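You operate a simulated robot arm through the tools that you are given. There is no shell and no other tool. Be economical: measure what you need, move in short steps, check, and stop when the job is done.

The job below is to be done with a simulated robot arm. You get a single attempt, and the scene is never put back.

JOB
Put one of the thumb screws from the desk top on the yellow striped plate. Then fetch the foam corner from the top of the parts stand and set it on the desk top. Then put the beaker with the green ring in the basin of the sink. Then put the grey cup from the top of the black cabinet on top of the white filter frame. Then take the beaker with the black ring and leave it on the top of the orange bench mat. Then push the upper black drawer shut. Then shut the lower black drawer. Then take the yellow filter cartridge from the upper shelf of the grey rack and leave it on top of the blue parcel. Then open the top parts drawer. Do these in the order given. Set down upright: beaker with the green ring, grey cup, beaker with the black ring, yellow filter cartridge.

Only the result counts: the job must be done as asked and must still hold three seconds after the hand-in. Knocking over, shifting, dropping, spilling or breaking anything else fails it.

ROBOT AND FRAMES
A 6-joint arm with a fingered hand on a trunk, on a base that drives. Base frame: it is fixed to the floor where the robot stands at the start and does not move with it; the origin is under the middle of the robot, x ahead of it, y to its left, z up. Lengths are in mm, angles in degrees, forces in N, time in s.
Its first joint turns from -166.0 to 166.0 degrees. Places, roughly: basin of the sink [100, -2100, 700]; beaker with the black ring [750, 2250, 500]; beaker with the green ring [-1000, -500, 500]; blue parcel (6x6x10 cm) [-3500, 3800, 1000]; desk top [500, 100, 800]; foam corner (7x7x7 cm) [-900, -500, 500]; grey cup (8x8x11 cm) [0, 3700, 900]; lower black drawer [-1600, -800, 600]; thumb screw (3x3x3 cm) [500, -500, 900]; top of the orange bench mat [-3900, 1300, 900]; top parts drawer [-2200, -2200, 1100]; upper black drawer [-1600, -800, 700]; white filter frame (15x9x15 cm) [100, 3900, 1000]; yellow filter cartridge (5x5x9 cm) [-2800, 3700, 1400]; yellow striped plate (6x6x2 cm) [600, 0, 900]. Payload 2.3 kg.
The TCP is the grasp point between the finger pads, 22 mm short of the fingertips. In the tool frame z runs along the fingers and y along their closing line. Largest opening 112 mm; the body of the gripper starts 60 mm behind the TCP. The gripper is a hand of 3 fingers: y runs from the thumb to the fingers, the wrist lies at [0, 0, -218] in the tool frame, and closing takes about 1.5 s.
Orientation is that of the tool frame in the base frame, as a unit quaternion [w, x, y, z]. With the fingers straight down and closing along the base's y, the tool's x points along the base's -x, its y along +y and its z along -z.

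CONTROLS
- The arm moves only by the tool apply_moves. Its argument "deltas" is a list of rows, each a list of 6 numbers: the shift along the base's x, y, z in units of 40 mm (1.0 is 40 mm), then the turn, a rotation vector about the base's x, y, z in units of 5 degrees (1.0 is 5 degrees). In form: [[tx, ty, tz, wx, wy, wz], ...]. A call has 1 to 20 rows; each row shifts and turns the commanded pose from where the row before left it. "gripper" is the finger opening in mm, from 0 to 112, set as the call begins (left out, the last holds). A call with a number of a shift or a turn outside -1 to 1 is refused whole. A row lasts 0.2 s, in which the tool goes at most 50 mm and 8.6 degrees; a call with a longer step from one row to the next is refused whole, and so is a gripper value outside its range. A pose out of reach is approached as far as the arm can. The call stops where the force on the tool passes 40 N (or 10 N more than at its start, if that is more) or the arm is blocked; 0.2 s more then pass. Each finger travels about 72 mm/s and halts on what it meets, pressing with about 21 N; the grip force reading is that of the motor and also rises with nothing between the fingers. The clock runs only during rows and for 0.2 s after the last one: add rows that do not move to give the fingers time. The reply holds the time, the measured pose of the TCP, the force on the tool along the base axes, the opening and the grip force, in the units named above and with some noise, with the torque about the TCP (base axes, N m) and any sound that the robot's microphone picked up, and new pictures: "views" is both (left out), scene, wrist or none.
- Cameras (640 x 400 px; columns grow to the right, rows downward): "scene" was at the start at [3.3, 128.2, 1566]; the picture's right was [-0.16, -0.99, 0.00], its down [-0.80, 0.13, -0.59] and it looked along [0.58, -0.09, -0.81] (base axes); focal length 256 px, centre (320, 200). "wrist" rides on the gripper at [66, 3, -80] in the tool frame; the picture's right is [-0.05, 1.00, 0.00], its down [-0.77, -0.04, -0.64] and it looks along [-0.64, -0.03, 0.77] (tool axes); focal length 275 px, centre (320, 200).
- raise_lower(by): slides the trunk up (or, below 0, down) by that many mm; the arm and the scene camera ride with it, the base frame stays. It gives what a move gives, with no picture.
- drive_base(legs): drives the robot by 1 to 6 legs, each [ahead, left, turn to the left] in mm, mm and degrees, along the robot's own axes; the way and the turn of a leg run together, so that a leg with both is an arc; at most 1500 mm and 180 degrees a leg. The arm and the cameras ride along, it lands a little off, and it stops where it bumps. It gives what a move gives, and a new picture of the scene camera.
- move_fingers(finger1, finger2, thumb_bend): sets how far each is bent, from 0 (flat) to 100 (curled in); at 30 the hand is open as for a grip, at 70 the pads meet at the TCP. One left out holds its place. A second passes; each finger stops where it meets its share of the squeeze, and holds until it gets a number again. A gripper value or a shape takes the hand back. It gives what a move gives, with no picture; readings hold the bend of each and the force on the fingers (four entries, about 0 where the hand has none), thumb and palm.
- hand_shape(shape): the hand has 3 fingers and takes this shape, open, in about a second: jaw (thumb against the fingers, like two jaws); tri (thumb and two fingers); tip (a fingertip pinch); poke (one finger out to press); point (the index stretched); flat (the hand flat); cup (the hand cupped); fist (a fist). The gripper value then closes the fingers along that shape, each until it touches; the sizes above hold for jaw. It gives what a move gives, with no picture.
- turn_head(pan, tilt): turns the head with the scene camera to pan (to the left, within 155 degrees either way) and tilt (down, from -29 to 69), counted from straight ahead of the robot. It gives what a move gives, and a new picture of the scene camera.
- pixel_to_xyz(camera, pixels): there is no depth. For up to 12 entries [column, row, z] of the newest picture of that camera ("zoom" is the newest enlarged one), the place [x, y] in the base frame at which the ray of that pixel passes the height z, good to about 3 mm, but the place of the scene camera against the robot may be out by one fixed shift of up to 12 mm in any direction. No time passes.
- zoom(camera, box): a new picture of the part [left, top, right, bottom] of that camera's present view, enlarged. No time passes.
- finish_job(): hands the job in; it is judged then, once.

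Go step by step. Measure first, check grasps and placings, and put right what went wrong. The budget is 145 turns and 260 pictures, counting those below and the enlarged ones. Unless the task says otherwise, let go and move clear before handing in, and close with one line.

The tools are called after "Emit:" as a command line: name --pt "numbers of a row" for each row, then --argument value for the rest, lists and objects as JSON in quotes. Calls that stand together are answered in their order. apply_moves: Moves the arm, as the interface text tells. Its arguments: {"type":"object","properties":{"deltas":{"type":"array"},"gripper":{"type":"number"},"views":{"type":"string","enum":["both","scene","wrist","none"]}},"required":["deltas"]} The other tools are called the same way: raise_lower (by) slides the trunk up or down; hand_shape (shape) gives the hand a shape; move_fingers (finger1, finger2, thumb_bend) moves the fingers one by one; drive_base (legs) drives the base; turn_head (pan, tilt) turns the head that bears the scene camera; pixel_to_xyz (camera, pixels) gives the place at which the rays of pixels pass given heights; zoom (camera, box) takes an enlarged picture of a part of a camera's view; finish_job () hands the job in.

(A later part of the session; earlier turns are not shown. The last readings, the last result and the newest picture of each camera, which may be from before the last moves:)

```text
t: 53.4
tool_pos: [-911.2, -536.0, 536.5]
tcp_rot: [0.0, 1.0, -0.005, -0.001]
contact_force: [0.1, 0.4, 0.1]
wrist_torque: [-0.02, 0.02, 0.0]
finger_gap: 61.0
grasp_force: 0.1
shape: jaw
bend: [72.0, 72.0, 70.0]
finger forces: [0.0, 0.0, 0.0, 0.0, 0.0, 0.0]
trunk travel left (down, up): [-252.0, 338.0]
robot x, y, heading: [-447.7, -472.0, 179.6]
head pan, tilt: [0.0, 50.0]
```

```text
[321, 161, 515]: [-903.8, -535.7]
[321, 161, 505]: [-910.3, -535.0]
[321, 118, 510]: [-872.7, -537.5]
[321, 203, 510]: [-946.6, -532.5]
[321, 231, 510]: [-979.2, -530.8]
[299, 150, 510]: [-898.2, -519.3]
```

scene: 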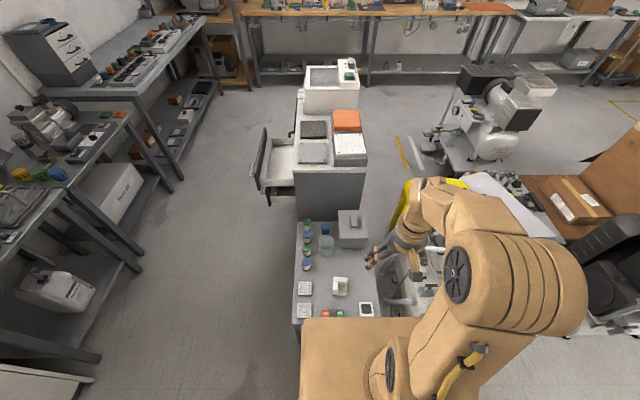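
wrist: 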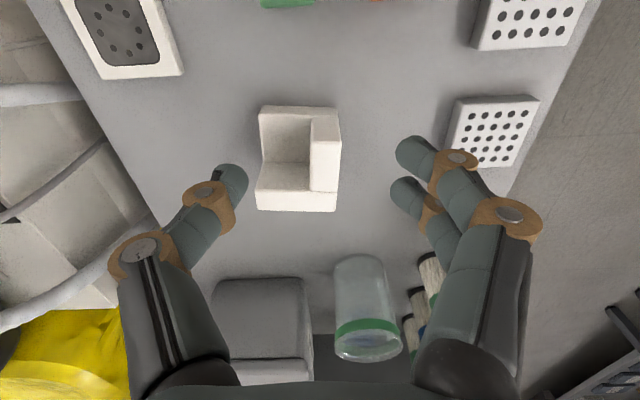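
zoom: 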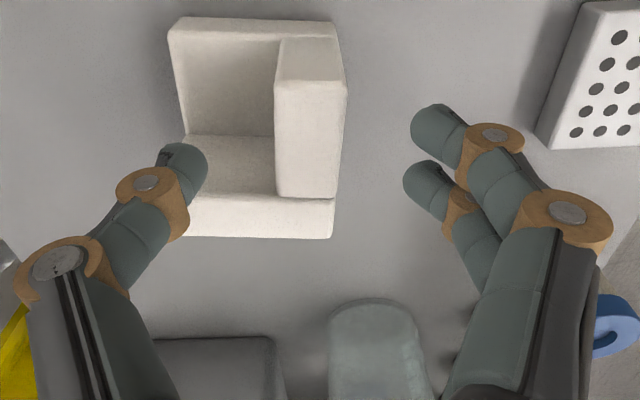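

That measurement used the older frame; recomputing by hand from the current pose gives wall x −890…−935 and y≈−537, so the TCP is aligned. Lowering 40 mm.

Emit:
raise_lower --by -40

Emit:
apply_moves --pt "0 0 0 0 0 0" --views "wrist"

```text
t: 54.3
tool_pos: [-911.1, -536.7, 497.0]
tcp_rot: [0.001, 1.0, -0.005, -0.001]
contact_force: [0.4, 0.9, -0.3]
wrist_torque: [0.02, -0.05, 0.01]
finger_gap: 60.5
grasp_force: 0.0
shape: jaw
bend: [72.0, 72.0, 70.0]
finger forces: [0.1, 0.0, 0.0, 0.1, 0.0, 0.0]
trunk travel left (down, up): [-212.0, 378.0]
robot x, y, heading: [-443.8, -475.9, 179.7]
head pan, tilt: [0.0, 50.0]
```

```text
t: 54.7
tool_pos: [-911.1, -538.2, 497.3]
tcp_rot: [0.0, 1.0, -0.004, 0.0]
contact_force: [0.3, -0.4, 0.3]
wrist_torque: [0.0, -0.01, 0.0]
finger_gap: 60.8
grasp_force: 0.1
shape: jaw
bend: [72.0, 72.0, 70.0]
finger forces: [0.0, 0.0, 0.0, 0.0, 0.1, 0.1]
trunk travel left (down, up): [-212.0, 378.0]
robot x, y, heading: [-443.4, -472.2, 179.7]
head pan, tilt: [0.0, 50.0]
```

wrist: 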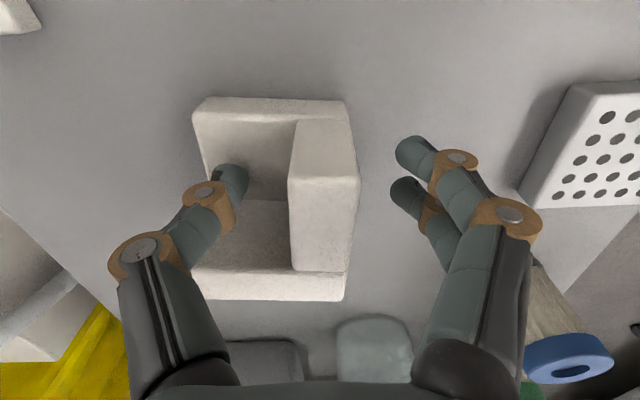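

The thumb is inside the corner and the fingers outside the wall. I'll lower 5 mm and close.

Emit:
apply_moves --pt "0 0 -0.15 0 0 0" --pt "0 0 0 0 0 0" --pt "0 0 0 0 0 0" --pt "0 0 0 0 0 0" --pt "0 0 0 0 0 0" --pt "0 0 0 0 0 0" --gripper 0 --views "none"

Emit:
raise_lower --by 60

Emit:
apply_moves --pt "0 0 0 0 0 0" --views "wrist"

```text
t: 56.1
tool_pos: [-911.2, -535.6, 493.0]
tcp_rot: [-0.001, 1.0, -0.004, -0.001]
contact_force: [-0.1, -1.4, 15.6]
wrist_torque: [0.24, 0.03, -0.01]
finger_gap: 21.8
grasp_force: 21.0
shape: jaw
bend: [73.0, 72.0, 72.0]
finger forces: [9.9, 10.2, 0.0, 0.1, 29.3, 0.1]
trunk travel left (down, up): [-212.0, 378.0]
robot x, y, heading: [-442.6, -470.7, 179.7]
head pan, tilt: [0.0, 50.0]
```

```text
t: 57.1
tool_pos: [-912.0, -537.1, 550.8]
tcp_rot: [0.0, 1.0, -0.004, 0.0]
contact_force: [0.1, 0.3, 0.7]
wrist_torque: [0.0, 0.02, 0.0]
finger_gap: 20.9
grasp_force: 20.8
shape: jaw
bend: [73.0, 72.0, 72.0]
finger forces: [8.5, 9.0, 0.0, 0.1, 19.3, 0.0]
trunk travel left (down, up): [-272.0, 318.0]
robot x, y, heading: [-445.2, -471.0, 179.6]
head pan, tilt: [0.0, 50.0]
```

```text
t: 57.5
tool_pos: [-912.3, -536.8, 551.5]
tcp_rot: [0.0, 1.0, -0.004, 0.0]
contact_force: [-0.8, -0.7, -0.2]
wrist_torque: [0.0, -0.02, -0.01]
finger_gap: 20.9
grasp_force: 21.1
shape: jaw
bend: [73.0, 72.0, 72.0]
finger forces: [8.5, 9.0, 0.1, 0.0, 19.2, 0.0]
trunk travel left (down, up): [-272.0, 318.0]
robot x, y, heading: [-445.9, -472.6, 179.7]
head pan, tilt: [0.0, 50.0]
```

wrist: 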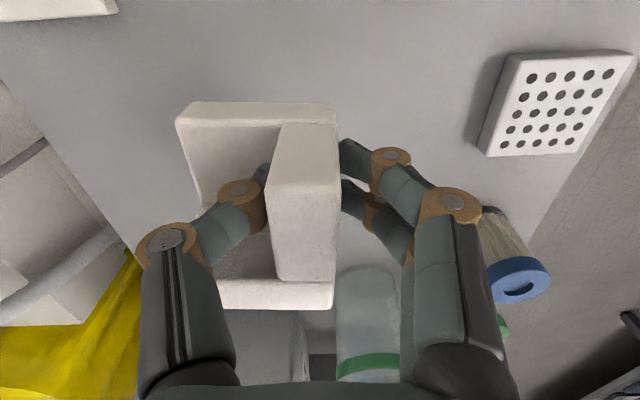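

Foam is held securely. I'll raise and retract, then drive back to the desk.

Emit:
raise_lower --by 225

Emit:
apply_moves --pt "0.5 0 0.9 0 0 0" --pt "0.6 0 0.9 0 0 0" --pt "0.6 0.3 0.9 0 0 0" --pt "0.6 0.4 0.9 0 0 0" --pt "0.6 0.4 0.9 0 0 0" --pt "0.6 0.4 0.9 0 0 0" --pt "0 0 0.4 0 0 0" --pt "0 0 0 0 0 0" --views "none"

Emit:
drive_base --legs '[[-250, 0, 0], [0, 0, 180], [0, 470, 0]]'

```text
t: 59.8
tool_pos: [-913.7, -537.3, 776.1]
tcp_rot: [0.0, 1.0, -0.005, 0.0]
contact_force: [0.0, 0.2, -0.4]
wrist_torque: [0.0, 0.02, 0.0]
finger_gap: 20.9
grasp_force: 20.6
shape: jaw
bend: [73.0, 72.0, 72.0]
finger forces: [8.6, 9.0, 0.1, 0.0, 19.1, 0.0]
trunk travel left (down, up): [-497.0, 93.0]
robot x, y, heading: [-444.3, -473.3, 179.5]
head pan, tilt: [0.0, 50.0]
```

```text
t: 61.6
tool_pos: [-769.9, -476.4, 1009.1]
tcp_rot: [0.0, 1.0, -0.004, 0.0]
contact_force: [0.1, -0.4, 0.2]
wrist_torque: [0.0, 0.01, 0.02]
finger_gap: 20.9
grasp_force: 20.8
shape: jaw
bend: [73.0, 72.0, 72.0]
finger forces: [8.5, 9.0, 0.1, 0.1, 17.5, 0.1]
trunk travel left (down, up): [-497.0, 93.0]
robot x, y, heading: [-441.0, -471.4, 179.5]
head pan, tilt: [0.0, 50.0]
```

```text
t: 73.3
tool_pos: [122.7, 11.7, 1008.6]
tcp_rot: [0.0, -0.007, 1.0, 0.0]
contact_force: [-0.1, -0.3, -0.7]
wrist_torque: [0.04, -0.01, -0.01]
finger_gap: 20.9
grasp_force: 21.1
shape: jaw
bend: [73.0, 72.0, 72.0]
finger forces: [8.5, 9.1, 0.0, 0.0, 17.6, 0.0]
trunk travel left (down, up): [-497.0, 93.0]
robot x, y, heading: [-198.1, -2.1, 1.1]
head pan, tilt: [0.0, 50.0]
```

scene: 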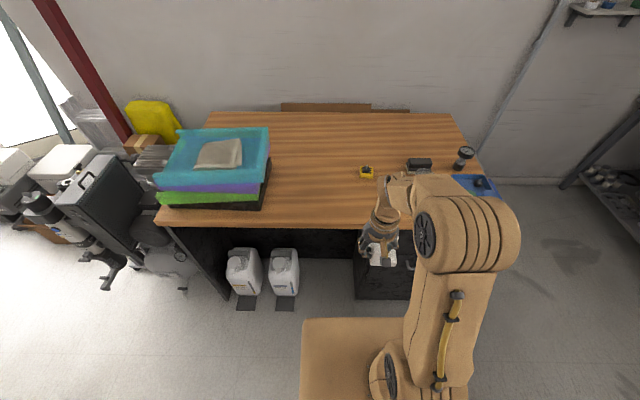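

Driving ahead 230 mm, then over the clear desk spot near (430,100).

Emit:
drive_base --legs '[[230, 0, -1]]'

Emit:
apply_moves --pt "0.65 0.7 0 0 0 0" --pt "0.65 0.7 0 0 0 0" --pt "0.65 0.7 -0.6 0 0 0" --pt "0 0 -0.8 0 0 0" --pt "0 0 -0.8 0 0 0" --pt "0 0 0 0 0 0" --views "both"

```text
t: 75.0
tool_pos: [355.9, 9.0, 1008.1]
tcp_rot: [0.0, 0.0, 1.0, 0.0]
contact_force: [0.5, -0.4, -0.2]
wrist_torque: [0.01, 0.0, -0.01]
finger_gap: 20.8
grasp_force: 20.8
shape: jaw
bend: [73.0, 72.0, 72.0]
finger forces: [8.5, 9.0, 0.0, 0.0, 17.6, 0.1]
trunk travel left (down, up): [-497.0, 93.0]
robot x, y, heading: [27.3, 2.3, -0.0]
head pan, tilt: [0.0, 50.0]
```

scene: 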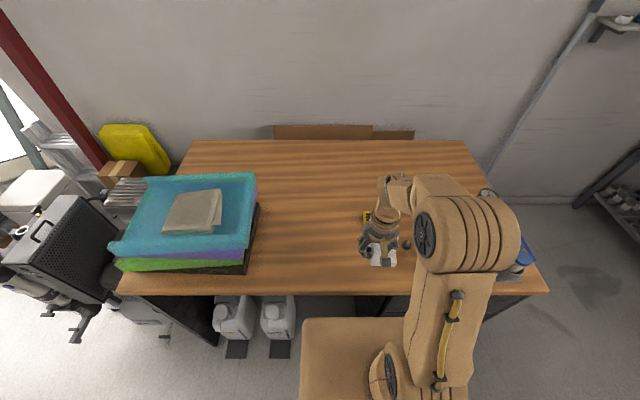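

```text
t: 76.4
tool_pos: [433.8, 91.7, 919.8]
tcp_rot: [0.001, 0.001, 1.0, 0.0]
contact_force: [-0.1, 0.3, -0.7]
wrist_torque: [-0.03, 0.01, -0.02]
finger_gap: 20.7
grasp_force: 21.3
shape: jaw
bend: [73.0, 72.0, 72.0]
finger forces: [8.4, 9.0, 0.0, 0.1, 17.4, 0.0]
trunk travel left (down, up): [-497.0, 93.0]
robot x, y, heading: [28.7, -2.5, -0.2]
head pan, tilt: [0.0, 50.0]
```

scene: 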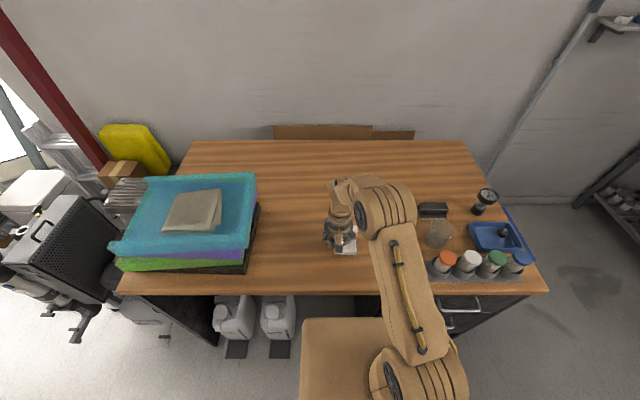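
wrist: 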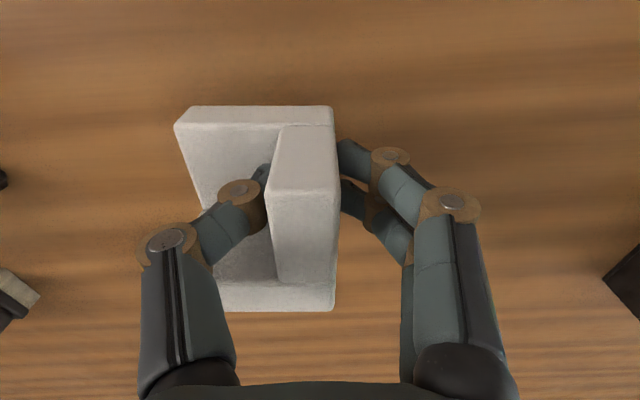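

Clear spot below. I'll lower in small steps until contact.

Emit:
apply_moves --pt "0 0 -0.4 0 0 0" --pt "0 0 -0.25 0 0 0" --pt "0 0 0 0 0 0" --views "none"

Emit:
raise_lower --by -5

```text
t: 77.2
tool_pos: [433.5, 92.2, 893.6]
tcp_rot: [0.0, 0.0, 1.0, 0.0]
contact_force: [0.3, 0.2, 0.1]
wrist_torque: [0.01, -0.02, 0.01]
finger_gap: 20.9
grasp_force: 20.8
shape: jaw
bend: [73.0, 72.0, 72.0]
finger forces: [8.4, 9.1, 0.1, 0.0, 17.4, 0.0]
trunk travel left (down, up): [-497.0, 93.0]
robot x, y, heading: [29.7, 0.5, -0.1]
head pan, tilt: [0.0, 50.0]
```

```text
t: 77.8
tool_pos: [433.5, 92.3, 888.3]
tcp_rot: [0.001, 0.001, 1.0, 0.0]
contact_force: [-0.4, 0.6, -0.4]
wrist_torque: [0.01, -0.03, 0.0]
finger_gap: 20.8
grasp_force: 21.4
shape: jaw
bend: [73.0, 72.0, 72.0]
finger forces: [8.3, 9.0, 0.1, 0.0, 17.5, 0.0]
trunk travel left (down, up): [-492.0, 98.0]
robot x, y, heading: [32.0, -0.5, 0.1]
head pan, tilt: [0.0, 50.0]
```

Emit:
raise_lower --by -3

Emit:
raise_lower --by -2

```text
t: 78.3
tool_pos: [431.6, 91.9, 886.6]
tcp_rot: [0.003, 0.0, 1.0, 0.0]
contact_force: [3.4, -0.3, 21.1]
wrist_torque: [-0.41, -0.09, 0.04]
finger_gap: 21.2
grasp_force: 21.2
shape: jaw
bend: [73.0, 72.0, 72.0]
finger forces: [10.3, 10.9, 0.1, 0.1, 34.7, 0.0]
trunk travel left (down, up): [-489.0, 101.0]
robot x, y, heading: [26.0, -0.3, -0.2]
head pan, tilt: [0.0, 50.0]
```

```text
t: 78.8
tool_pos: [433.1, 93.0, 886.6]
tcp_rot: [0.005, -0.001, 1.0, 0.002]
contact_force: [-3.9, -0.9, 22.2]
wrist_torque: [-0.33, 0.07, -0.08]
finger_gap: 22.2
grasp_force: 21.1
shape: jaw
bend: [73.0, 72.0, 72.0]
finger forces: [9.4, 9.9, 0.0, 0.0, 35.0, 0.1]
trunk travel left (down, up): [-487.0, 103.0]
robot x, y, heading: [25.5, 1.3, -0.3]
head pan, tilt: [0.0, 50.0]
stopped: the force on the tool passed its limit at 41 N (the readings are from after the stop); the commanded pose is now the measured one
```

Contact made. I'll raise 3 mm, open, and lift away.

Emit:
raise_lower --by 2

Emit:
apply_moves --pt "0 0 0 0 0 0" --pt "0 0 0 0 0 0" --pt "0 0 0 0 0 0" --pt "0 0 0 0 0 0" --gripper 60 --views "none"

Emit:
raise_lower --by 95

Emit:
apply_moves --pt "0 0 0.5 0 0 0" --pt "0 0 0 0 0 0" --views "wrist"

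```text
t: 79.3
tool_pos: [433.1, 91.0, 888.5]
tcp_rot: [0.004, 0.001, 1.0, 0.001]
contact_force: [-3.9, -0.4, 7.7]
wrist_torque: [-0.1, 0.07, -0.03]
finger_gap: 21.3
grasp_force: 21.0
shape: jaw
bend: [73.0, 72.0, 72.0]
finger forces: [8.9, 9.3, 0.1, 0.0, 25.7, 0.0]
trunk travel left (down, up): [-489.0, 101.0]
robot x, y, heading: [28.0, -3.4, -0.1]
head pan, tilt: [0.0, 50.0]
```

```text
t: 80.3
tool_pos: [434.5, 93.2, 888.0]
tcp_rot: [0.004, 0.001, 1.0, 0.001]
contact_force: [3.2, 4.3, 15.9]
wrist_torque: [-0.41, 0.0, 0.06]
finger_gap: 53.7
grasp_force: 0.1
shape: jaw
bend: [72.0, 72.0, 73.0]
finger forces: [0.0, 0.1, 0.0, 0.0, 15.6, 0.1]
trunk travel left (down, up): [-489.0, 101.0]
robot x, y, heading: [27.0, -1.4, -0.2]
head pan, tilt: [0.0, 50.0]
```

```text
t: 81.6
tool_pos: [433.4, 92.8, 982.0]
tcp_rot: [0.003, -0.001, 1.0, 0.001]
contact_force: [-0.1, -0.1, 0.2]
wrist_torque: [0.01, -0.03, 0.01]
finger_gap: 59.4
grasp_force: 0.0
shape: jaw
bend: [72.0, 72.0, 70.0]
finger forces: [0.0, 0.0, 0.1, 0.1, 0.1, 0.0]
trunk travel left (down, up): [-584.0, 6.0]
robot x, y, heading: [28.8, 2.3, -0.0]
head pan, tilt: [0.0, 50.0]
```

```text
t: 82.2
tool_pos: [435.0, 92.3, 1002.4]
tcp_rot: [0.003, 0.0, 1.0, 0.001]
contact_force: [0.1, 0.0, -0.4]
wrist_torque: [-0.01, -0.01, -0.02]
finger_gap: 59.2
grasp_force: 0.0
shape: jaw
bend: [72.0, 72.0, 70.0]
finger forces: [0.0, 0.0, 0.0, 0.1, 0.0, 0.1]
trunk travel left (down, up): [-584.0, 6.0]
robot x, y, heading: [31.5, 0.9, 0.1]
head pan, tilt: [0.0, 50.0]
```

wrist: 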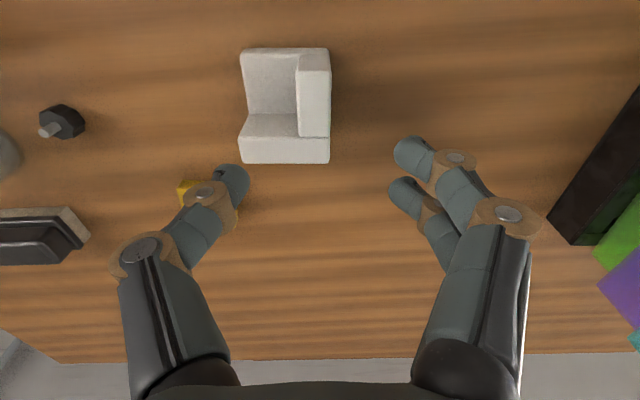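

The foam stands on the desk. Next the green-ring beaker: I'll retract the arm and drive round to the open −y side of the stand, facing +y.

Emit:
apply_moves --pt "-0.3 -0.3 0.8 0 0 0" --pt "-0.5 -0.4 0.8 0 0 0" --pt "-0.7 -0.5 0.8 0 0 0" --pt "-0.7 -0.5 0.5 0 0 0" --pt "-0.7 -0.5 0 0 0 0" --pt "0 0 0 0 0 0" --gripper 112 --views "none"

Emit:
drive_base --legs '[[-320, 0, 0], [0, -1075, 0], [0, 0, 90], [0, 400, 0]]'

```text
t: 83.6
tool_pos: [318.0, 3.5, 1119.6]
tcp_rot: [0.002, 0.0, 1.0, 0.0]
contact_force: [0.6, 0.1, 0.1]
wrist_torque: [-0.02, -0.01, 0.0]
finger_gap: 111.9
grasp_force: 0.0
shape: jaw
bend: [30.0, 30.0, 30.0]
finger forces: [0.0, 0.0, 0.0, 0.0, 0.0, 0.0]
trunk travel left (down, up): [-584.0, 6.0]
robot x, y, heading: [30.5, 4.2, -0.1]
head pan, tilt: [0.0, 50.0]
```

```text
t: 96.8
tool_pos: [-694.9, -794.8, 1119.3]
tcp_rot: [-0.002, 0.713, -0.701, -0.003]
contact_force: [-1.2, 0.0, 0.3]
wrist_torque: [0.0, 0.01, 0.0]
finger_gap: 111.9
grasp_force: 0.1
shape: jaw
bend: [30.0, 30.0, 30.0]
finger forces: [0.1, 0.0, 0.0, 0.0, 0.0, 0.0]
trunk travel left (down, up): [-584.0, 6.0]
robot x, y, heading: [-688.1, -1082.7, 91.1]
head pan, tilt: [0.0, 50.0]
```

scene: 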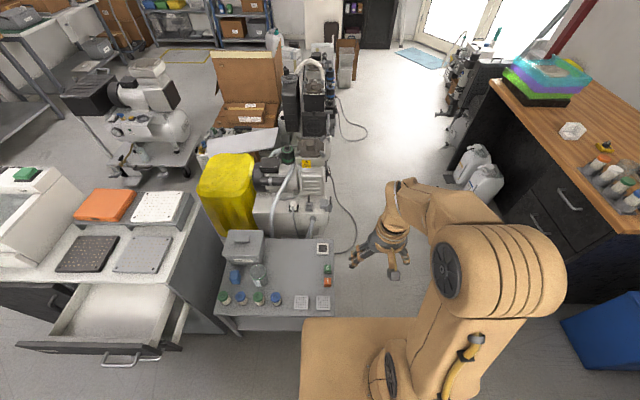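

Beaker is at (259,277) in this view. Measuring it, the stand edge and the drawer handle.

Emit:
pixel_to_xyz --camera "scene" --pixels '[[260, 284, 448], [259, 266, 540], [218, 317, 448], [330, 317, 448], [125, 362, 600], [15, 345, 650], [185, 310, 650], [243, 262, 560], [274, 302, 448], [258, 300, 448], [237, 335, 0]]'

Emit:
zoom --camera "scene" --box '[200, 220, 340, 340]'

```text
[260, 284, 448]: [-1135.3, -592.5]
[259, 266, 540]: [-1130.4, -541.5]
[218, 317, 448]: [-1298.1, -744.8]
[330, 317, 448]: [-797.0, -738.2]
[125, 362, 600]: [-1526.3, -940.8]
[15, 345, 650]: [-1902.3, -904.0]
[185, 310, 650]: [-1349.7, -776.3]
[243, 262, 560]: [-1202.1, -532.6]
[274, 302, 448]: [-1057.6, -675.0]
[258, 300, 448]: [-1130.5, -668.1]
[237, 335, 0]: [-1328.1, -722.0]
```

```text
3.33 times, centred on (270, 280) of scene
```

zoom: 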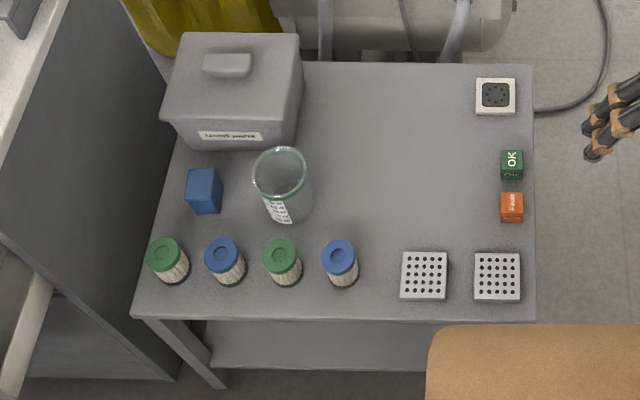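

Beaker is at about (−1128,−588). To keep clear of the open drawer I'll stop the base at x≈−1045, y≈−1050 and lower the trunk.

Emit:
drive_base --legs '[[0, 355, -1], [33, 0, 0]]'

Emit:
raise_lower --by -300

Emit:
apply_moves --pt "-0.7 0.7 0 0 0 0" --pt "-0.7 0.7 0 0 0 0" --pt "0 0.6 0 0 0 0" --pt "0 0 0 0 0 0" --views "wrist"

```text
t: 99.6
tool_pos: [-1045.5, -764.4, 1119.0]
tcp_rot: [0.002, -0.707, 0.708, 0.004]
contact_force: [0.5, 1.0, 0.4]
wrist_torque: [-0.01, 0.01, -0.04]
finger_gap: 111.8
grasp_force: 0.0
shape: jaw
bend: [30.0, 30.0, 30.0]
finger forces: [0.0, 0.0, 0.0, 0.0, 0.0, 0.1]
trunk travel left (down, up): [-584.0, 6.0]
robot x, y, heading: [-1041.1, -1052.4, 89.9]
head pan, tilt: [0.0, 50.0]
```

scene: 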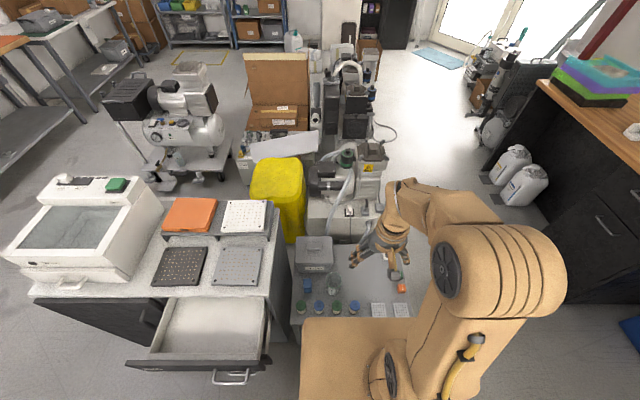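

```text
t: 102.6
tool_pos: [-1045.1, -764.8, 819.1]
tcp_rot: [0.002, -0.706, 0.709, 0.003]
contact_force: [0.5, -0.6, 0.3]
wrist_torque: [-0.02, 0.03, 0.03]
finger_gap: 111.7
grasp_force: 0.1
shape: jaw
bend: [30.0, 30.0, 30.0]
finger forces: [0.0, 0.0, 0.0, 0.0, 0.0, 0.1]
trunk travel left (down, up): [-284.0, 306.0]
robot x, y, heading: [-1039.3, -1051.8, 90.2]
head pan, tilt: [0.0, 50.0]
```

```text
t: 103.6
tool_pos: [-1101.7, -683.1, 818.8]
tcp_rot: [0.002, -0.707, 0.707, 0.003]
contact_force: [0.8, -0.1, 0.3]
wrist_torque: [0.0, 0.02, -0.02]
finger_gap: 111.9
grasp_force: 0.1
shape: jaw
bend: [30.0, 30.0, 30.0]
finger forces: [0.1, 0.0, 0.0, 0.0, 0.1, 0.1]
trunk travel left (down, up): [-284.0, 306.0]
robot x, y, heading: [-1042.6, -1054.7, 90.0]
head pan, tilt: [0.0, 50.0]
```

wrist: 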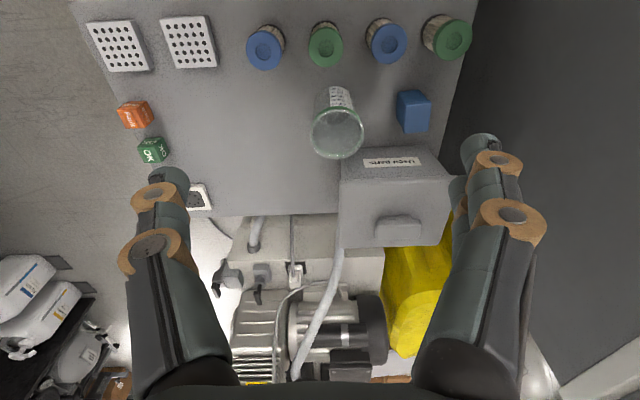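

Beaker base appears near (331,100) and its rim at (337,133). Measuring.

Emit:
pixel_to_xyz --camera "wrist" --pixels '[[331, 97, 448], [337, 131, 560], [337, 131, 540], [310, 131, 550], [364, 131, 550], [353, 160, 580], [397, 115, 480]]'

Emit:
zoom --camera "wrist" --box '[280, 60, 440, 180]'

```text
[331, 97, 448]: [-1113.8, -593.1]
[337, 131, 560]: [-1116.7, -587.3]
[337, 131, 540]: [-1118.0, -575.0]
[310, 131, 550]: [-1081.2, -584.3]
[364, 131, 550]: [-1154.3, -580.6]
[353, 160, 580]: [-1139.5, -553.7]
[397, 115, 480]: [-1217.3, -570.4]
```

```text
3.33 times, centred on (360, 120) of wrist
```

zoom: 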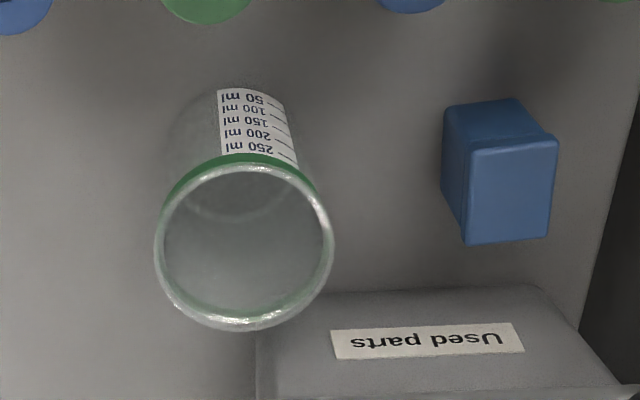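

Rim centre is about (−1117,−588), 73 mm wide. I'll move over it at z≈690 and look.

Emit:
apply_moves --pt "-0.2 0.8 -0.6 0 0 0" --pt "-0.2 0.8 -0.8 0 0 0" --pt "0 0.75 -0.8 0 0 0" --pt "0 0 -0.8 0 0 0" --pt "0 0 0 0 0 0" --views "wrist"

```text
t: 104.8
tool_pos: [-1117.1, -594.4, 699.4]
tcp_rot: [0.001, -0.706, 0.708, 0.004]
contact_force: [-0.6, -0.1, -0.2]
wrist_torque: [0.0, -0.01, -0.04]
finger_gap: 111.8
grasp_force: 0.1
shape: jaw
bend: [30.0, 30.0, 30.0]
finger forces: [0.0, 0.0, 0.1, 0.0, 0.1, 0.1]
trunk travel left (down, up): [-284.0, 306.0]
robot x, y, heading: [-1041.8, -1052.1, 90.2]
head pan, tilt: [0.0, 50.0]
```

wrist: 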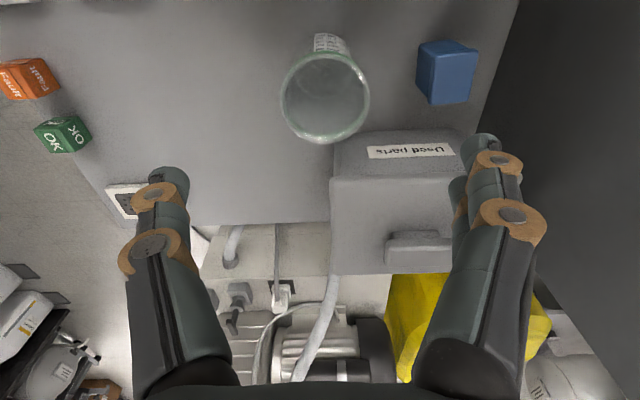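

Rim z≈541 and beaker centre about (−1120,−577). I'll align, lower to z≈640, then take the rest by trunk.

Emit:
apply_moves --pt "-0.08 0.42 -0.7 0 0 0" --pt "0 0 -0.7 0 0 0" --pt "0 0 0 0 0 0" --views "wrist"

```text
t: 105.6
tool_pos: [-1121.3, -572.9, 643.3]
tcp_rot: [0.002, -0.707, 0.708, 0.004]
contact_force: [-0.9, -1.0, -0.5]
wrist_torque: [0.01, 0.04, -0.02]
finger_gap: 111.8
grasp_force: 0.0
shape: jaw
bend: [30.0, 30.0, 30.0]
finger forces: [0.1, 0.0, 0.1, 0.0, 0.0, 0.1]
trunk travel left (down, up): [-284.0, 306.0]
robot x, y, heading: [-1044.8, -1053.9, 90.0]
head pan, tilt: [0.0, 50.0]
```

wrist: 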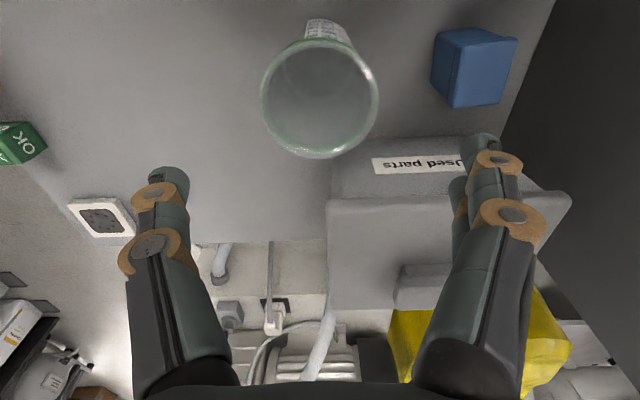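

Centred to a few mm. Lowering the trunk by 100 mm, then checking.

Emit:
apply_moves --pt "0.03 -0.1 0 0 0 0" --views "none"

Emit:
raise_lower --by -100

Emit:
apply_moves --pt "0 0 0 0 0 0" --views "wrist"

```text
t: 106.0
tool_pos: [-1120.8, -578.1, 643.4]
tcp_rot: [0.002, -0.707, 0.708, 0.003]
contact_force: [0.1, 0.1, 0.1]
wrist_torque: [0.0, 0.02, 0.02]
finger_gap: 111.9
grasp_force: 0.1
shape: jaw
bend: [30.0, 30.0, 30.0]
finger forces: [0.0, 0.1, 0.1, 0.0, 0.1, 0.0]
trunk travel left (down, up): [-284.0, 306.0]
robot x, y, heading: [-1042.6, -1053.5, 90.1]
head pan, tilt: [0.0, 50.0]
```

```text
t: 107.3
tool_pos: [-1120.1, -578.0, 543.0]
tcp_rot: [0.002, -0.706, 0.708, 0.003]
contact_force: [0.5, 0.9, 0.2]
wrist_torque: [0.0, 0.0, -0.01]
finger_gap: 112.1
grasp_force: 0.0
shape: jaw
bend: [30.0, 30.0, 30.0]
finger forces: [0.0, 0.0, 0.0, 0.0, 0.0, 0.1]
trunk travel left (down, up): [-184.0, 406.0]
robot x, y, heading: [-1040.9, -1056.2, 90.0]
head pan, tilt: [0.0, 50.0]
```

```text
t: 107.7
tool_pos: [-1120.3, -578.7, 543.9]
tcp_rot: [0.002, -0.707, 0.708, 0.003]
contact_force: [-0.2, -0.6, 0.7]
wrist_torque: [0.01, -0.02, 0.03]
finger_gap: 111.7
grasp_force: 0.1
shape: jaw
bend: [30.0, 30.0, 30.0]
finger forces: [0.1, 0.0, 0.1, 0.0, 0.0, 0.0]
trunk travel left (down, up): [-184.0, 406.0]
robot x, y, heading: [-1040.7, -1055.5, 90.2]
head pan, tilt: [0.0, 50.0]
```

wrist: 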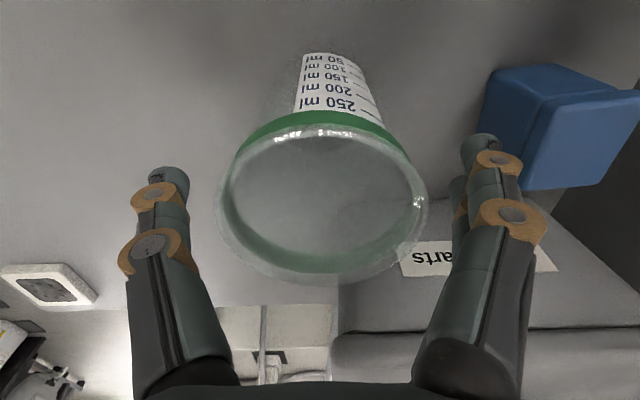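

Fingers straddle the beaker. Lowering 33 mm more and closing.

Emit:
raise_lower --by -33

Emit:
apply_moves --pt "0 0 0 0 0 0" --pt "0 0 0 0 0 0" --pt "0 0 0 0 0 0" --pt "0 0 0 0 0 0" --pt "0 0 0 0 0 0" --gripper 40 --views "wrist"

```text
t: 108.5
tool_pos: [-1119.7, -577.1, 514.2]
tcp_rot: [0.004, -0.706, 0.708, 0.006]
contact_force: [-0.6, 2.9, 33.3]
wrist_torque: [-0.09, 0.07, -0.05]
finger_gap: 111.5
grasp_force: 0.0
shape: jaw
bend: [30.0, 30.0, 30.0]
finger forces: [6.6, 9.1, 0.0, 0.0, 13.4, 0.0]
trunk travel left (down, up): [-151.0, 439.0]
robot x, y, heading: [-1044.0, -1051.0, 90.0]
head pan, tilt: [0.0, 50.0]
```

```text
t: 109.4
tool_pos: [-1121.0, -577.8, 513.8]
tcp_rot: [0.004, -0.707, 0.708, 0.007]
contact_force: [-0.6, -5.3, 25.3]
wrist_torque: [-0.15, 0.01, -0.02]
finger_gap: 61.6
grasp_force: 21.1
shape: jaw
bend: [72.0, 73.0, 71.0]
finger forces: [17.6, 19.8, 0.0, 0.0, 31.2, 0.1]
trunk travel left (down, up): [-151.0, 439.0]
robot x, y, heading: [-1039.5, -1053.9, 90.1]
head pan, tilt: [0.0, 50.0]
stopped in row 4: the force on the tool passed its limit at 43 N (the readings are from after the stop); the commanded pose is now the measured one
```

wrist: 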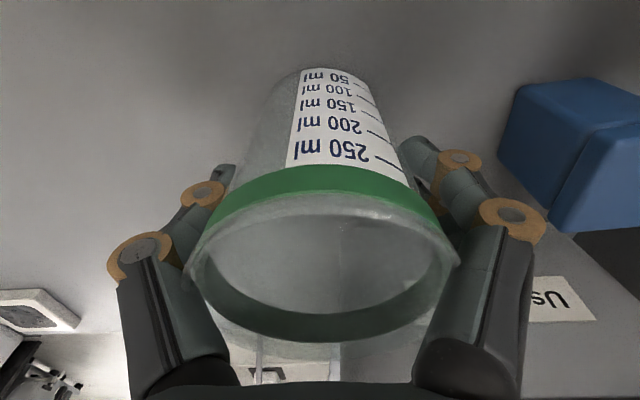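

The beaker is gripped at 62 mm (the open fingers had reached the stand surface). I'll lift 60 mm and check.

Emit:
raise_lower --by 60

Emit:
apply_moves --pt "0 0 0 0 0 0" --pt "0 0 0 0 0 0" --views "wrist"

```text
t: 110.4
tool_pos: [-1119.3, -578.0, 570.6]
tcp_rot: [0.003, -0.706, 0.708, 0.004]
contact_force: [0.2, 0.4, -0.2]
wrist_torque: [-0.03, -0.03, -0.05]
finger_gap: 61.8
grasp_force: 20.8
shape: jaw
bend: [72.0, 73.0, 71.0]
finger forces: [13.5, 16.2, 0.0, 0.1, 26.5, 0.0]
trunk travel left (down, up): [-211.0, 379.0]
robot x, y, heading: [-1042.9, -1052.3, 90.0]
head pan, tilt: [0.0, 50.0]
```

```text
t: 111.0
tool_pos: [-1120.3, -578.0, 571.7]
tcp_rot: [0.002, -0.707, 0.707, 0.004]
contact_force: [-0.7, -0.6, -0.4]
wrist_torque: [0.0, 0.01, -0.01]
finger_gap: 61.5
grasp_force: 20.6
shape: jaw
bend: [72.0, 73.0, 71.0]
finger forces: [13.5, 16.3, 0.0, 0.0, 26.5, 0.0]
trunk travel left (down, up): [-211.0, 379.0]
robot x, y, heading: [-1044.8, -1057.2, 90.0]
head pan, tilt: [0.0, 50.0]
```

wrist: 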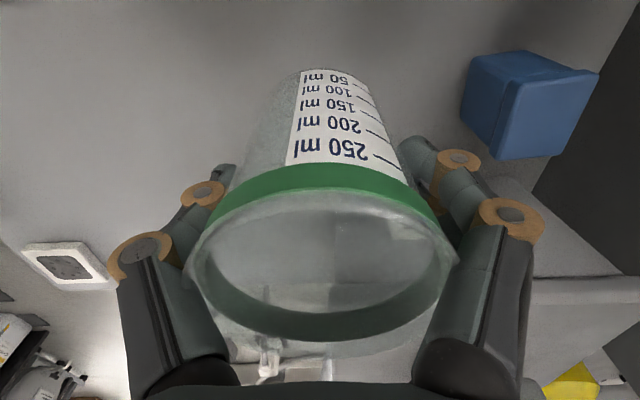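

Held. I'll raise and retract, then drive toward the sink and turn to face it.

Emit:
raise_lower --by 370

Emit:
apply_moves --pt "0.3 -0.7 0.7 0 0 0" --pt "0.3 -0.7 0.7 0 0 0" --pt "0.4 -0.7 0.7 0 0 0" --pt "0.4 -0.7 0.7 0 0 0" --pt "0.4 -0.7 0.7 0 0 0" --pt "0.2 -0.7 0.7 0 0 0" --pt "0 0 0 0 0 0" --views "none"

Emit:
drive_base --legs '[[-130, 0, 0], [0, -1080, 0], [0, 0, 180]]'

```text
t: 114.6
tool_pos: [-1120.1, -577.6, 940.5]
tcp_rot: [0.003, -0.707, 0.708, 0.004]
contact_force: [-0.4, 0.0, 0.8]
wrist_torque: [0.04, -0.01, 0.05]
finger_gap: 61.8
grasp_force: 21.0
shape: jaw
bend: [72.0, 73.0, 71.0]
finger forces: [13.5, 16.2, 0.0, 0.0, 26.5, 0.0]
trunk travel left (down, up): [-581.0, 9.0]
robot x, y, heading: [-1038.0, -1051.4, 89.8]
head pan, tilt: [0.0, 50.0]
```

```text
t: 116.2
tool_pos: [-1040.7, -743.0, 1111.4]
tcp_rot: [-0.003, 0.707, -0.707, -0.004]
contact_force: [-0.6, -0.1, -0.7]
wrist_torque: [-0.02, 0.01, -0.02]
finger_gap: 61.5
grasp_force: 21.1
shape: jaw
bend: [72.0, 73.0, 71.0]
finger forces: [12.4, 14.9, 0.1, 0.0, 24.8, 0.1]
trunk travel left (down, up): [-581.0, 9.0]
robot x, y, heading: [-1046.1, -1054.8, 90.0]
head pan, tilt: [0.0, 50.0]
```

```text
t: 130.1
tool_pos: [71.6, -1479.8, 1109.4]
tcp_rot: [0.003, 0.683, 0.73, -0.003]
contact_force: [0.4, 0.4, -0.8]
wrist_torque: [0.04, -0.01, -0.01]
finger_gap: 61.1
grasp_force: 20.8
shape: jaw
bend: [72.0, 73.0, 71.0]
finger forces: [11.2, 14.6, 0.0, 0.1, 24.1, 0.0]
trunk travel left (down, up): [-581.0, 9.0]
robot x, y, heading: [49.7, -1172.7, -86.2]
head pan, tilt: [0.0, 50.0]
```

scene: 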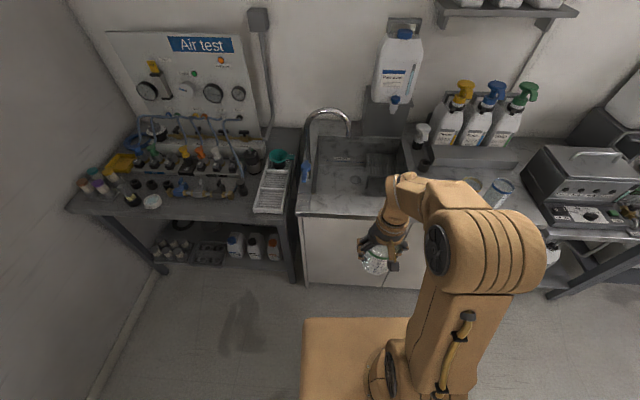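

Sink basin at (350,165) with something dark in its right part; zooming and measuring.

Emit:
zoom --camera "scene" --box '[280, 100, 440, 220]'

Emit:
pixel_to_xyz --camera "scene" --pixels '[[298, 215, 850], [380, 217, 850], [313, 192, 850], [385, 195, 850], [320, 140, 850], [403, 140, 850], [340, 170, 700], [340, 170, 650], [305, 285, 0], [350, 122, 1150], [310, 170, 900]]'

```text
3.33 times, centred on (360, 160) of scene
```

zoom: 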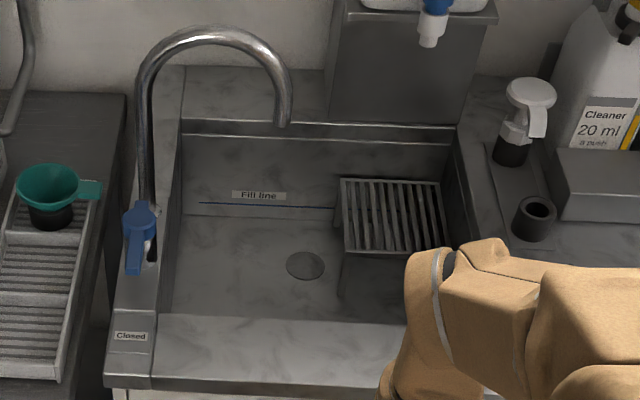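

```text
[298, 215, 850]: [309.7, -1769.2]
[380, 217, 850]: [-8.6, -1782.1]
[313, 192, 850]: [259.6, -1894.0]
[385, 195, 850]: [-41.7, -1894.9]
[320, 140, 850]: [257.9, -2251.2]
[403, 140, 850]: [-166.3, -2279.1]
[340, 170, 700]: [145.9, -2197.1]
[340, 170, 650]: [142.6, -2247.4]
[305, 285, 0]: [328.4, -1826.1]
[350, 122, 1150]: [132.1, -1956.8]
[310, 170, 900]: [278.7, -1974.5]
```

The gooseneck spout arches over the basin; I need its position better. I'll drive closer and view again for parallax.

Emit:
drive_base --legs '[[0, 0, -3.8], [290, 0, 0]]'

Emit:
pixel_to_xyz --camera "scene" --pixels '[[349, 137, 1150], [349, 137, 1050], [349, 137, 1000], [307, 180, 850], [307, 180, 900]]'

Emit:
zoom --camera "scene" --box '[260, 80, 480, 260]'

```text
t: 132.6
tool_pos: [50.0, -1772.9, 1109.6]
tcp_rot: [0.004, 0.708, 0.707, -0.003]
contact_force: [-1.1, 0.2, 0.0]
wrist_torque: [0.03, -0.03, -0.02]
finger_gap: 61.3
grasp_force: 20.9
shape: jaw
bend: [72.0, 73.0, 71.0]
finger forces: [11.3, 14.7, 0.1, 0.1, 24.1, 0.0]
trunk travel left (down, up): [-581.0, 9.0]
robot x, y, heading: [48.9, -1460.6, -90.0]
head pan, tilt: [0.0, 50.0]
```

scene: 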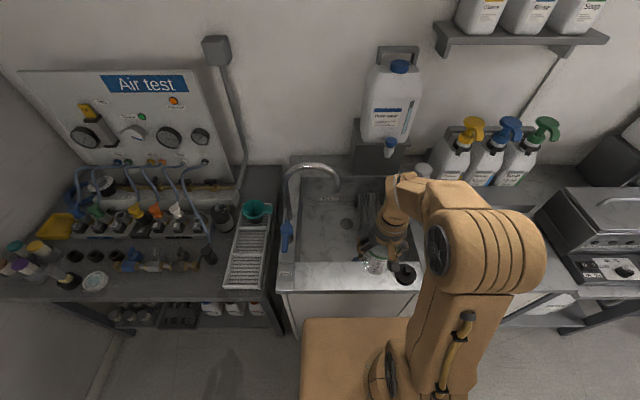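

```text
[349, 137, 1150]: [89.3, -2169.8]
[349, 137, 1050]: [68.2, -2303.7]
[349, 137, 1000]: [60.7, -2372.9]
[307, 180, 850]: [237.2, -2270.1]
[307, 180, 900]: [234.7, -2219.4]
```

```text
2.22 times, centred on (370, 170) of scene
```

zoom: 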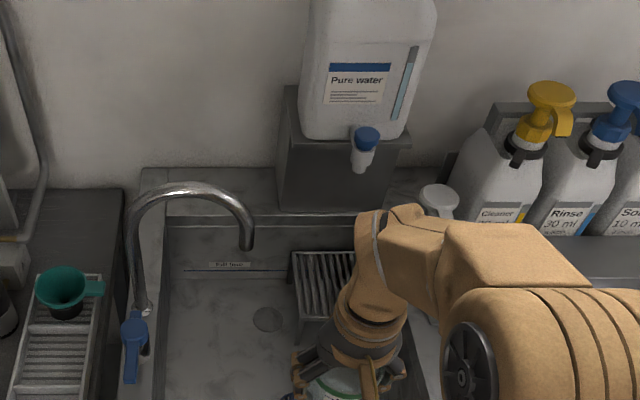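

Now measuring the spout tip (337,191), faucet base (291,238), drain, rack and basin corners in this new picture.

Emit:
pixel_to_xyz --camera "scene" --pixels '[[337, 191, 1035], [312, 166, 1130], [291, 238, 850], [346, 223, 700], [356, 194, 760], [361, 236, 700], [295, 262, 850], [372, 262, 850], [295, 190, 850], [300, 178, 850], [330, 245, 700]]'

```text
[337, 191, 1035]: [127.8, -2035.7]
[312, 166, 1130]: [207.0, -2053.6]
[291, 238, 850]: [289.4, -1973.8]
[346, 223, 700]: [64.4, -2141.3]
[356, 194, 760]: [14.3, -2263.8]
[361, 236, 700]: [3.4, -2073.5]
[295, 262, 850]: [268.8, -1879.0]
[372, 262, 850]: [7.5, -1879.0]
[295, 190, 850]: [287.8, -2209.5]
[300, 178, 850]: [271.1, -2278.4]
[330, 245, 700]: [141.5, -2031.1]
```

Spout tip is at about (128,−2030,1035), rack front y≈−2075. I'll aim for (20,−1958) on the basin floor, right-front of the spout; drive 30 mm closer and extend.

Emit:
drive_base --legs '[[30, 0, 0]]'

Emit:
apply_moves --pt "-0.4 -0.7 0 0 0 0" --pt "-0.3 -0.7 0 0 0 0" --pt "0 -0.8 0 0 0 0" --pt "0 -0.8 -0.3 0 0 0" --pt "0 -0.8 -0.6 0 0 0" --pt "0 0 -0.8 0 0 0" --pt "0 0 -0.8 0 0 0" --pt "0 0 0 0 0 0" --views "both"

```text
t: 133.4
tool_pos: [50.5, -1801.8, 1110.0]
tcp_rot: [0.004, 0.708, 0.706, -0.003]
contact_force: [-0.3, -0.9, -0.1]
wrist_torque: [0.03, -0.01, -0.04]
finger_gap: 61.5
grasp_force: 21.1
shape: jaw
bend: [72.0, 73.0, 71.0]
finger forces: [11.3, 14.6, 0.0, 0.1, 24.1, 0.1]
trunk travel left (down, up): [-581.0, 9.0]
robot x, y, heading: [51.4, -1491.0, -90.1]
head pan, tilt: [0.0, 50.0]
```

scene: 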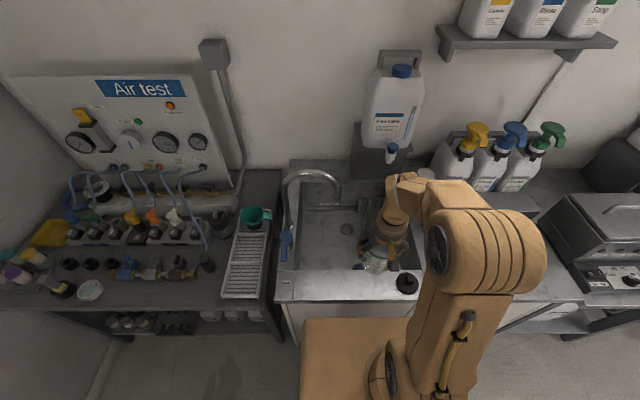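

```text
t: 135.2
tool_pos: [21.8, -1953.4, 1010.3]
tcp_rot: [0.004, 0.708, 0.707, -0.003]
contact_force: [-0.2, 0.4, 0.0]
wrist_torque: [0.01, -0.01, 0.0]
finger_gap: 61.0
grasp_force: 20.6
shape: jaw
bend: [72.0, 73.0, 71.0]
finger forces: [11.1, 14.2, 0.0, 0.1, 23.3, 0.0]
trunk travel left (down, up): [-581.0, 9.0]
robot x, y, heading: [51.6, -1492.4, -90.1]
head pan, tilt: [0.0, 50.0]
```

scene: 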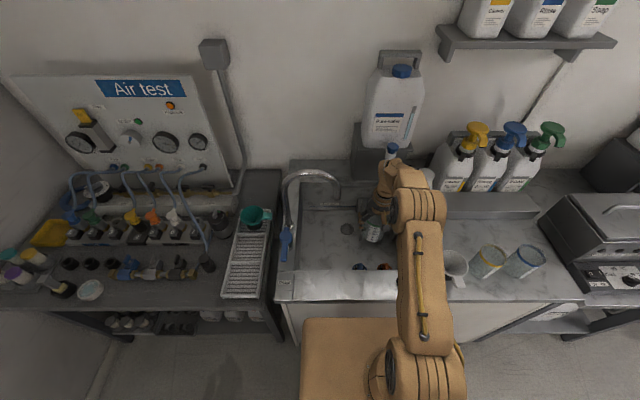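
wrist: 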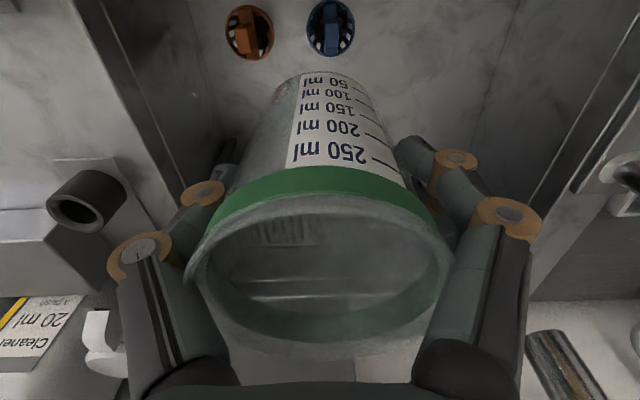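

Two small knobs (orange, blue) lie near the front; I must locate them relative to my target.

Emit:
pixel_to_xyz --camera "wrist" --pixels '[[248, 32, 700], [330, 28, 700], [248, 32, 850], [330, 28, 850], [197, 120, 700], [535, 210, 700]]'

Emit:
pixel_to_xyz --camera "scene" --pixels '[[358, 267, 700], [383, 266, 700], [358, 267, 850], [383, 266, 850], [372, 240, 945]]'

Emit:
zoom --camera "scene" --box '[270, 150, 450, 310]'

```text
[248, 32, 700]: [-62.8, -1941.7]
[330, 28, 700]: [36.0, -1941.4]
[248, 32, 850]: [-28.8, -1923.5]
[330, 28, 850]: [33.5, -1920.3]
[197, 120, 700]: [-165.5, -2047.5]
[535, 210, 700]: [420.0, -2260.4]
```

```text
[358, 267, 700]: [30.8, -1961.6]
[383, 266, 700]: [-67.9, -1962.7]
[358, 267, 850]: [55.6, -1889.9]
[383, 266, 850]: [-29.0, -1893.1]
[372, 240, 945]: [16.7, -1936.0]
```

```text
2.50 times, centred on (360, 230) of scene
```

zoom: 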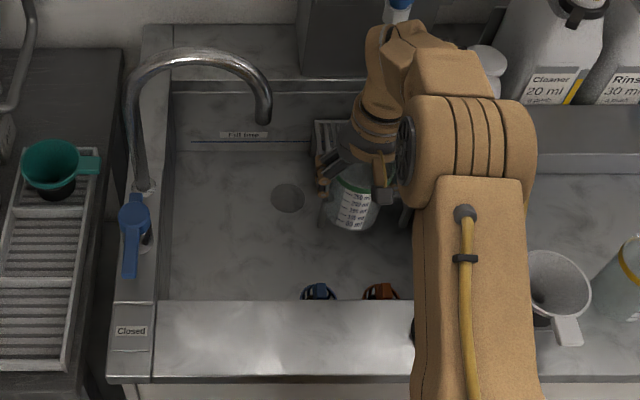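

The knobs sit in the basin at about (35,−1942) and (−62,−1942), so I'll place the beaker behind them at (33,−2022), between knobs and rack. Driving 60 mm closer carries the arm there.

Emit:
drive_base --legs '[[60, 0, 0]]'

Emit:
zoom --camera "scene" --box '[270, 170, 450, 330]'

```text
t: 136.2
tool_pos: [21.6, -2013.5, 1010.6]
tcp_rot: [0.004, 0.708, 0.707, -0.001]
contact_force: [-0.8, -0.6, -1.0]
wrist_torque: [-0.02, -0.04, 0.01]
finger_gap: 61.1
grasp_force: 21.4
shape: jaw
bend: [72.0, 73.0, 71.0]
finger forces: [11.1, 14.2, 0.0, 0.0, 23.4, 0.0]
trunk travel left (down, up): [-581.0, 9.0]
robot x, y, heading: [53.5, -1549.5, -90.1]
head pan, tilt: [0.0, 50.0]
```

scene: 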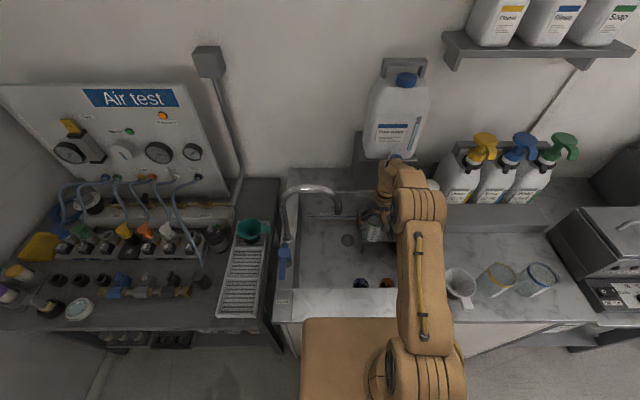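

```text
2.50 times, centred on (360, 250) of scene
```

zoom: 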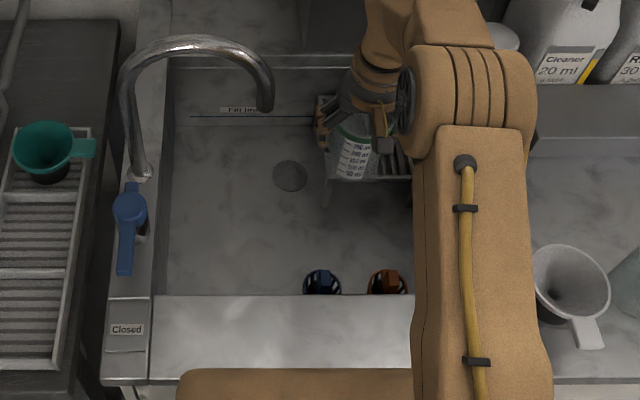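

Measuring the knobs' rear edges, rack leg foot, and gap on the floor.

Emit:
pixel_to_xyz --camera "zoom" --pixels '[[322, 270, 735], [322, 283, 720], [322, 293, 700], [388, 270, 735], [324, 206, 700], [410, 180, 760], [324, 178, 760], [303, 285, 700], [340, 240, 700], [290, 175, 700], [350, 240, 690]]'

```text
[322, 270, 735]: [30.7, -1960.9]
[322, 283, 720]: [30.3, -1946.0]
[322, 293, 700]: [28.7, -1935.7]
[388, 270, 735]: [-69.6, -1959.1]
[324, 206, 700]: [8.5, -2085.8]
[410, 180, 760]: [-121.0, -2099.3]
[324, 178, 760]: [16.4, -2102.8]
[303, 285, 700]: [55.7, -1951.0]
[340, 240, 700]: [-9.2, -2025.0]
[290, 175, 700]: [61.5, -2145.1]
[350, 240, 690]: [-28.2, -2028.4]
```

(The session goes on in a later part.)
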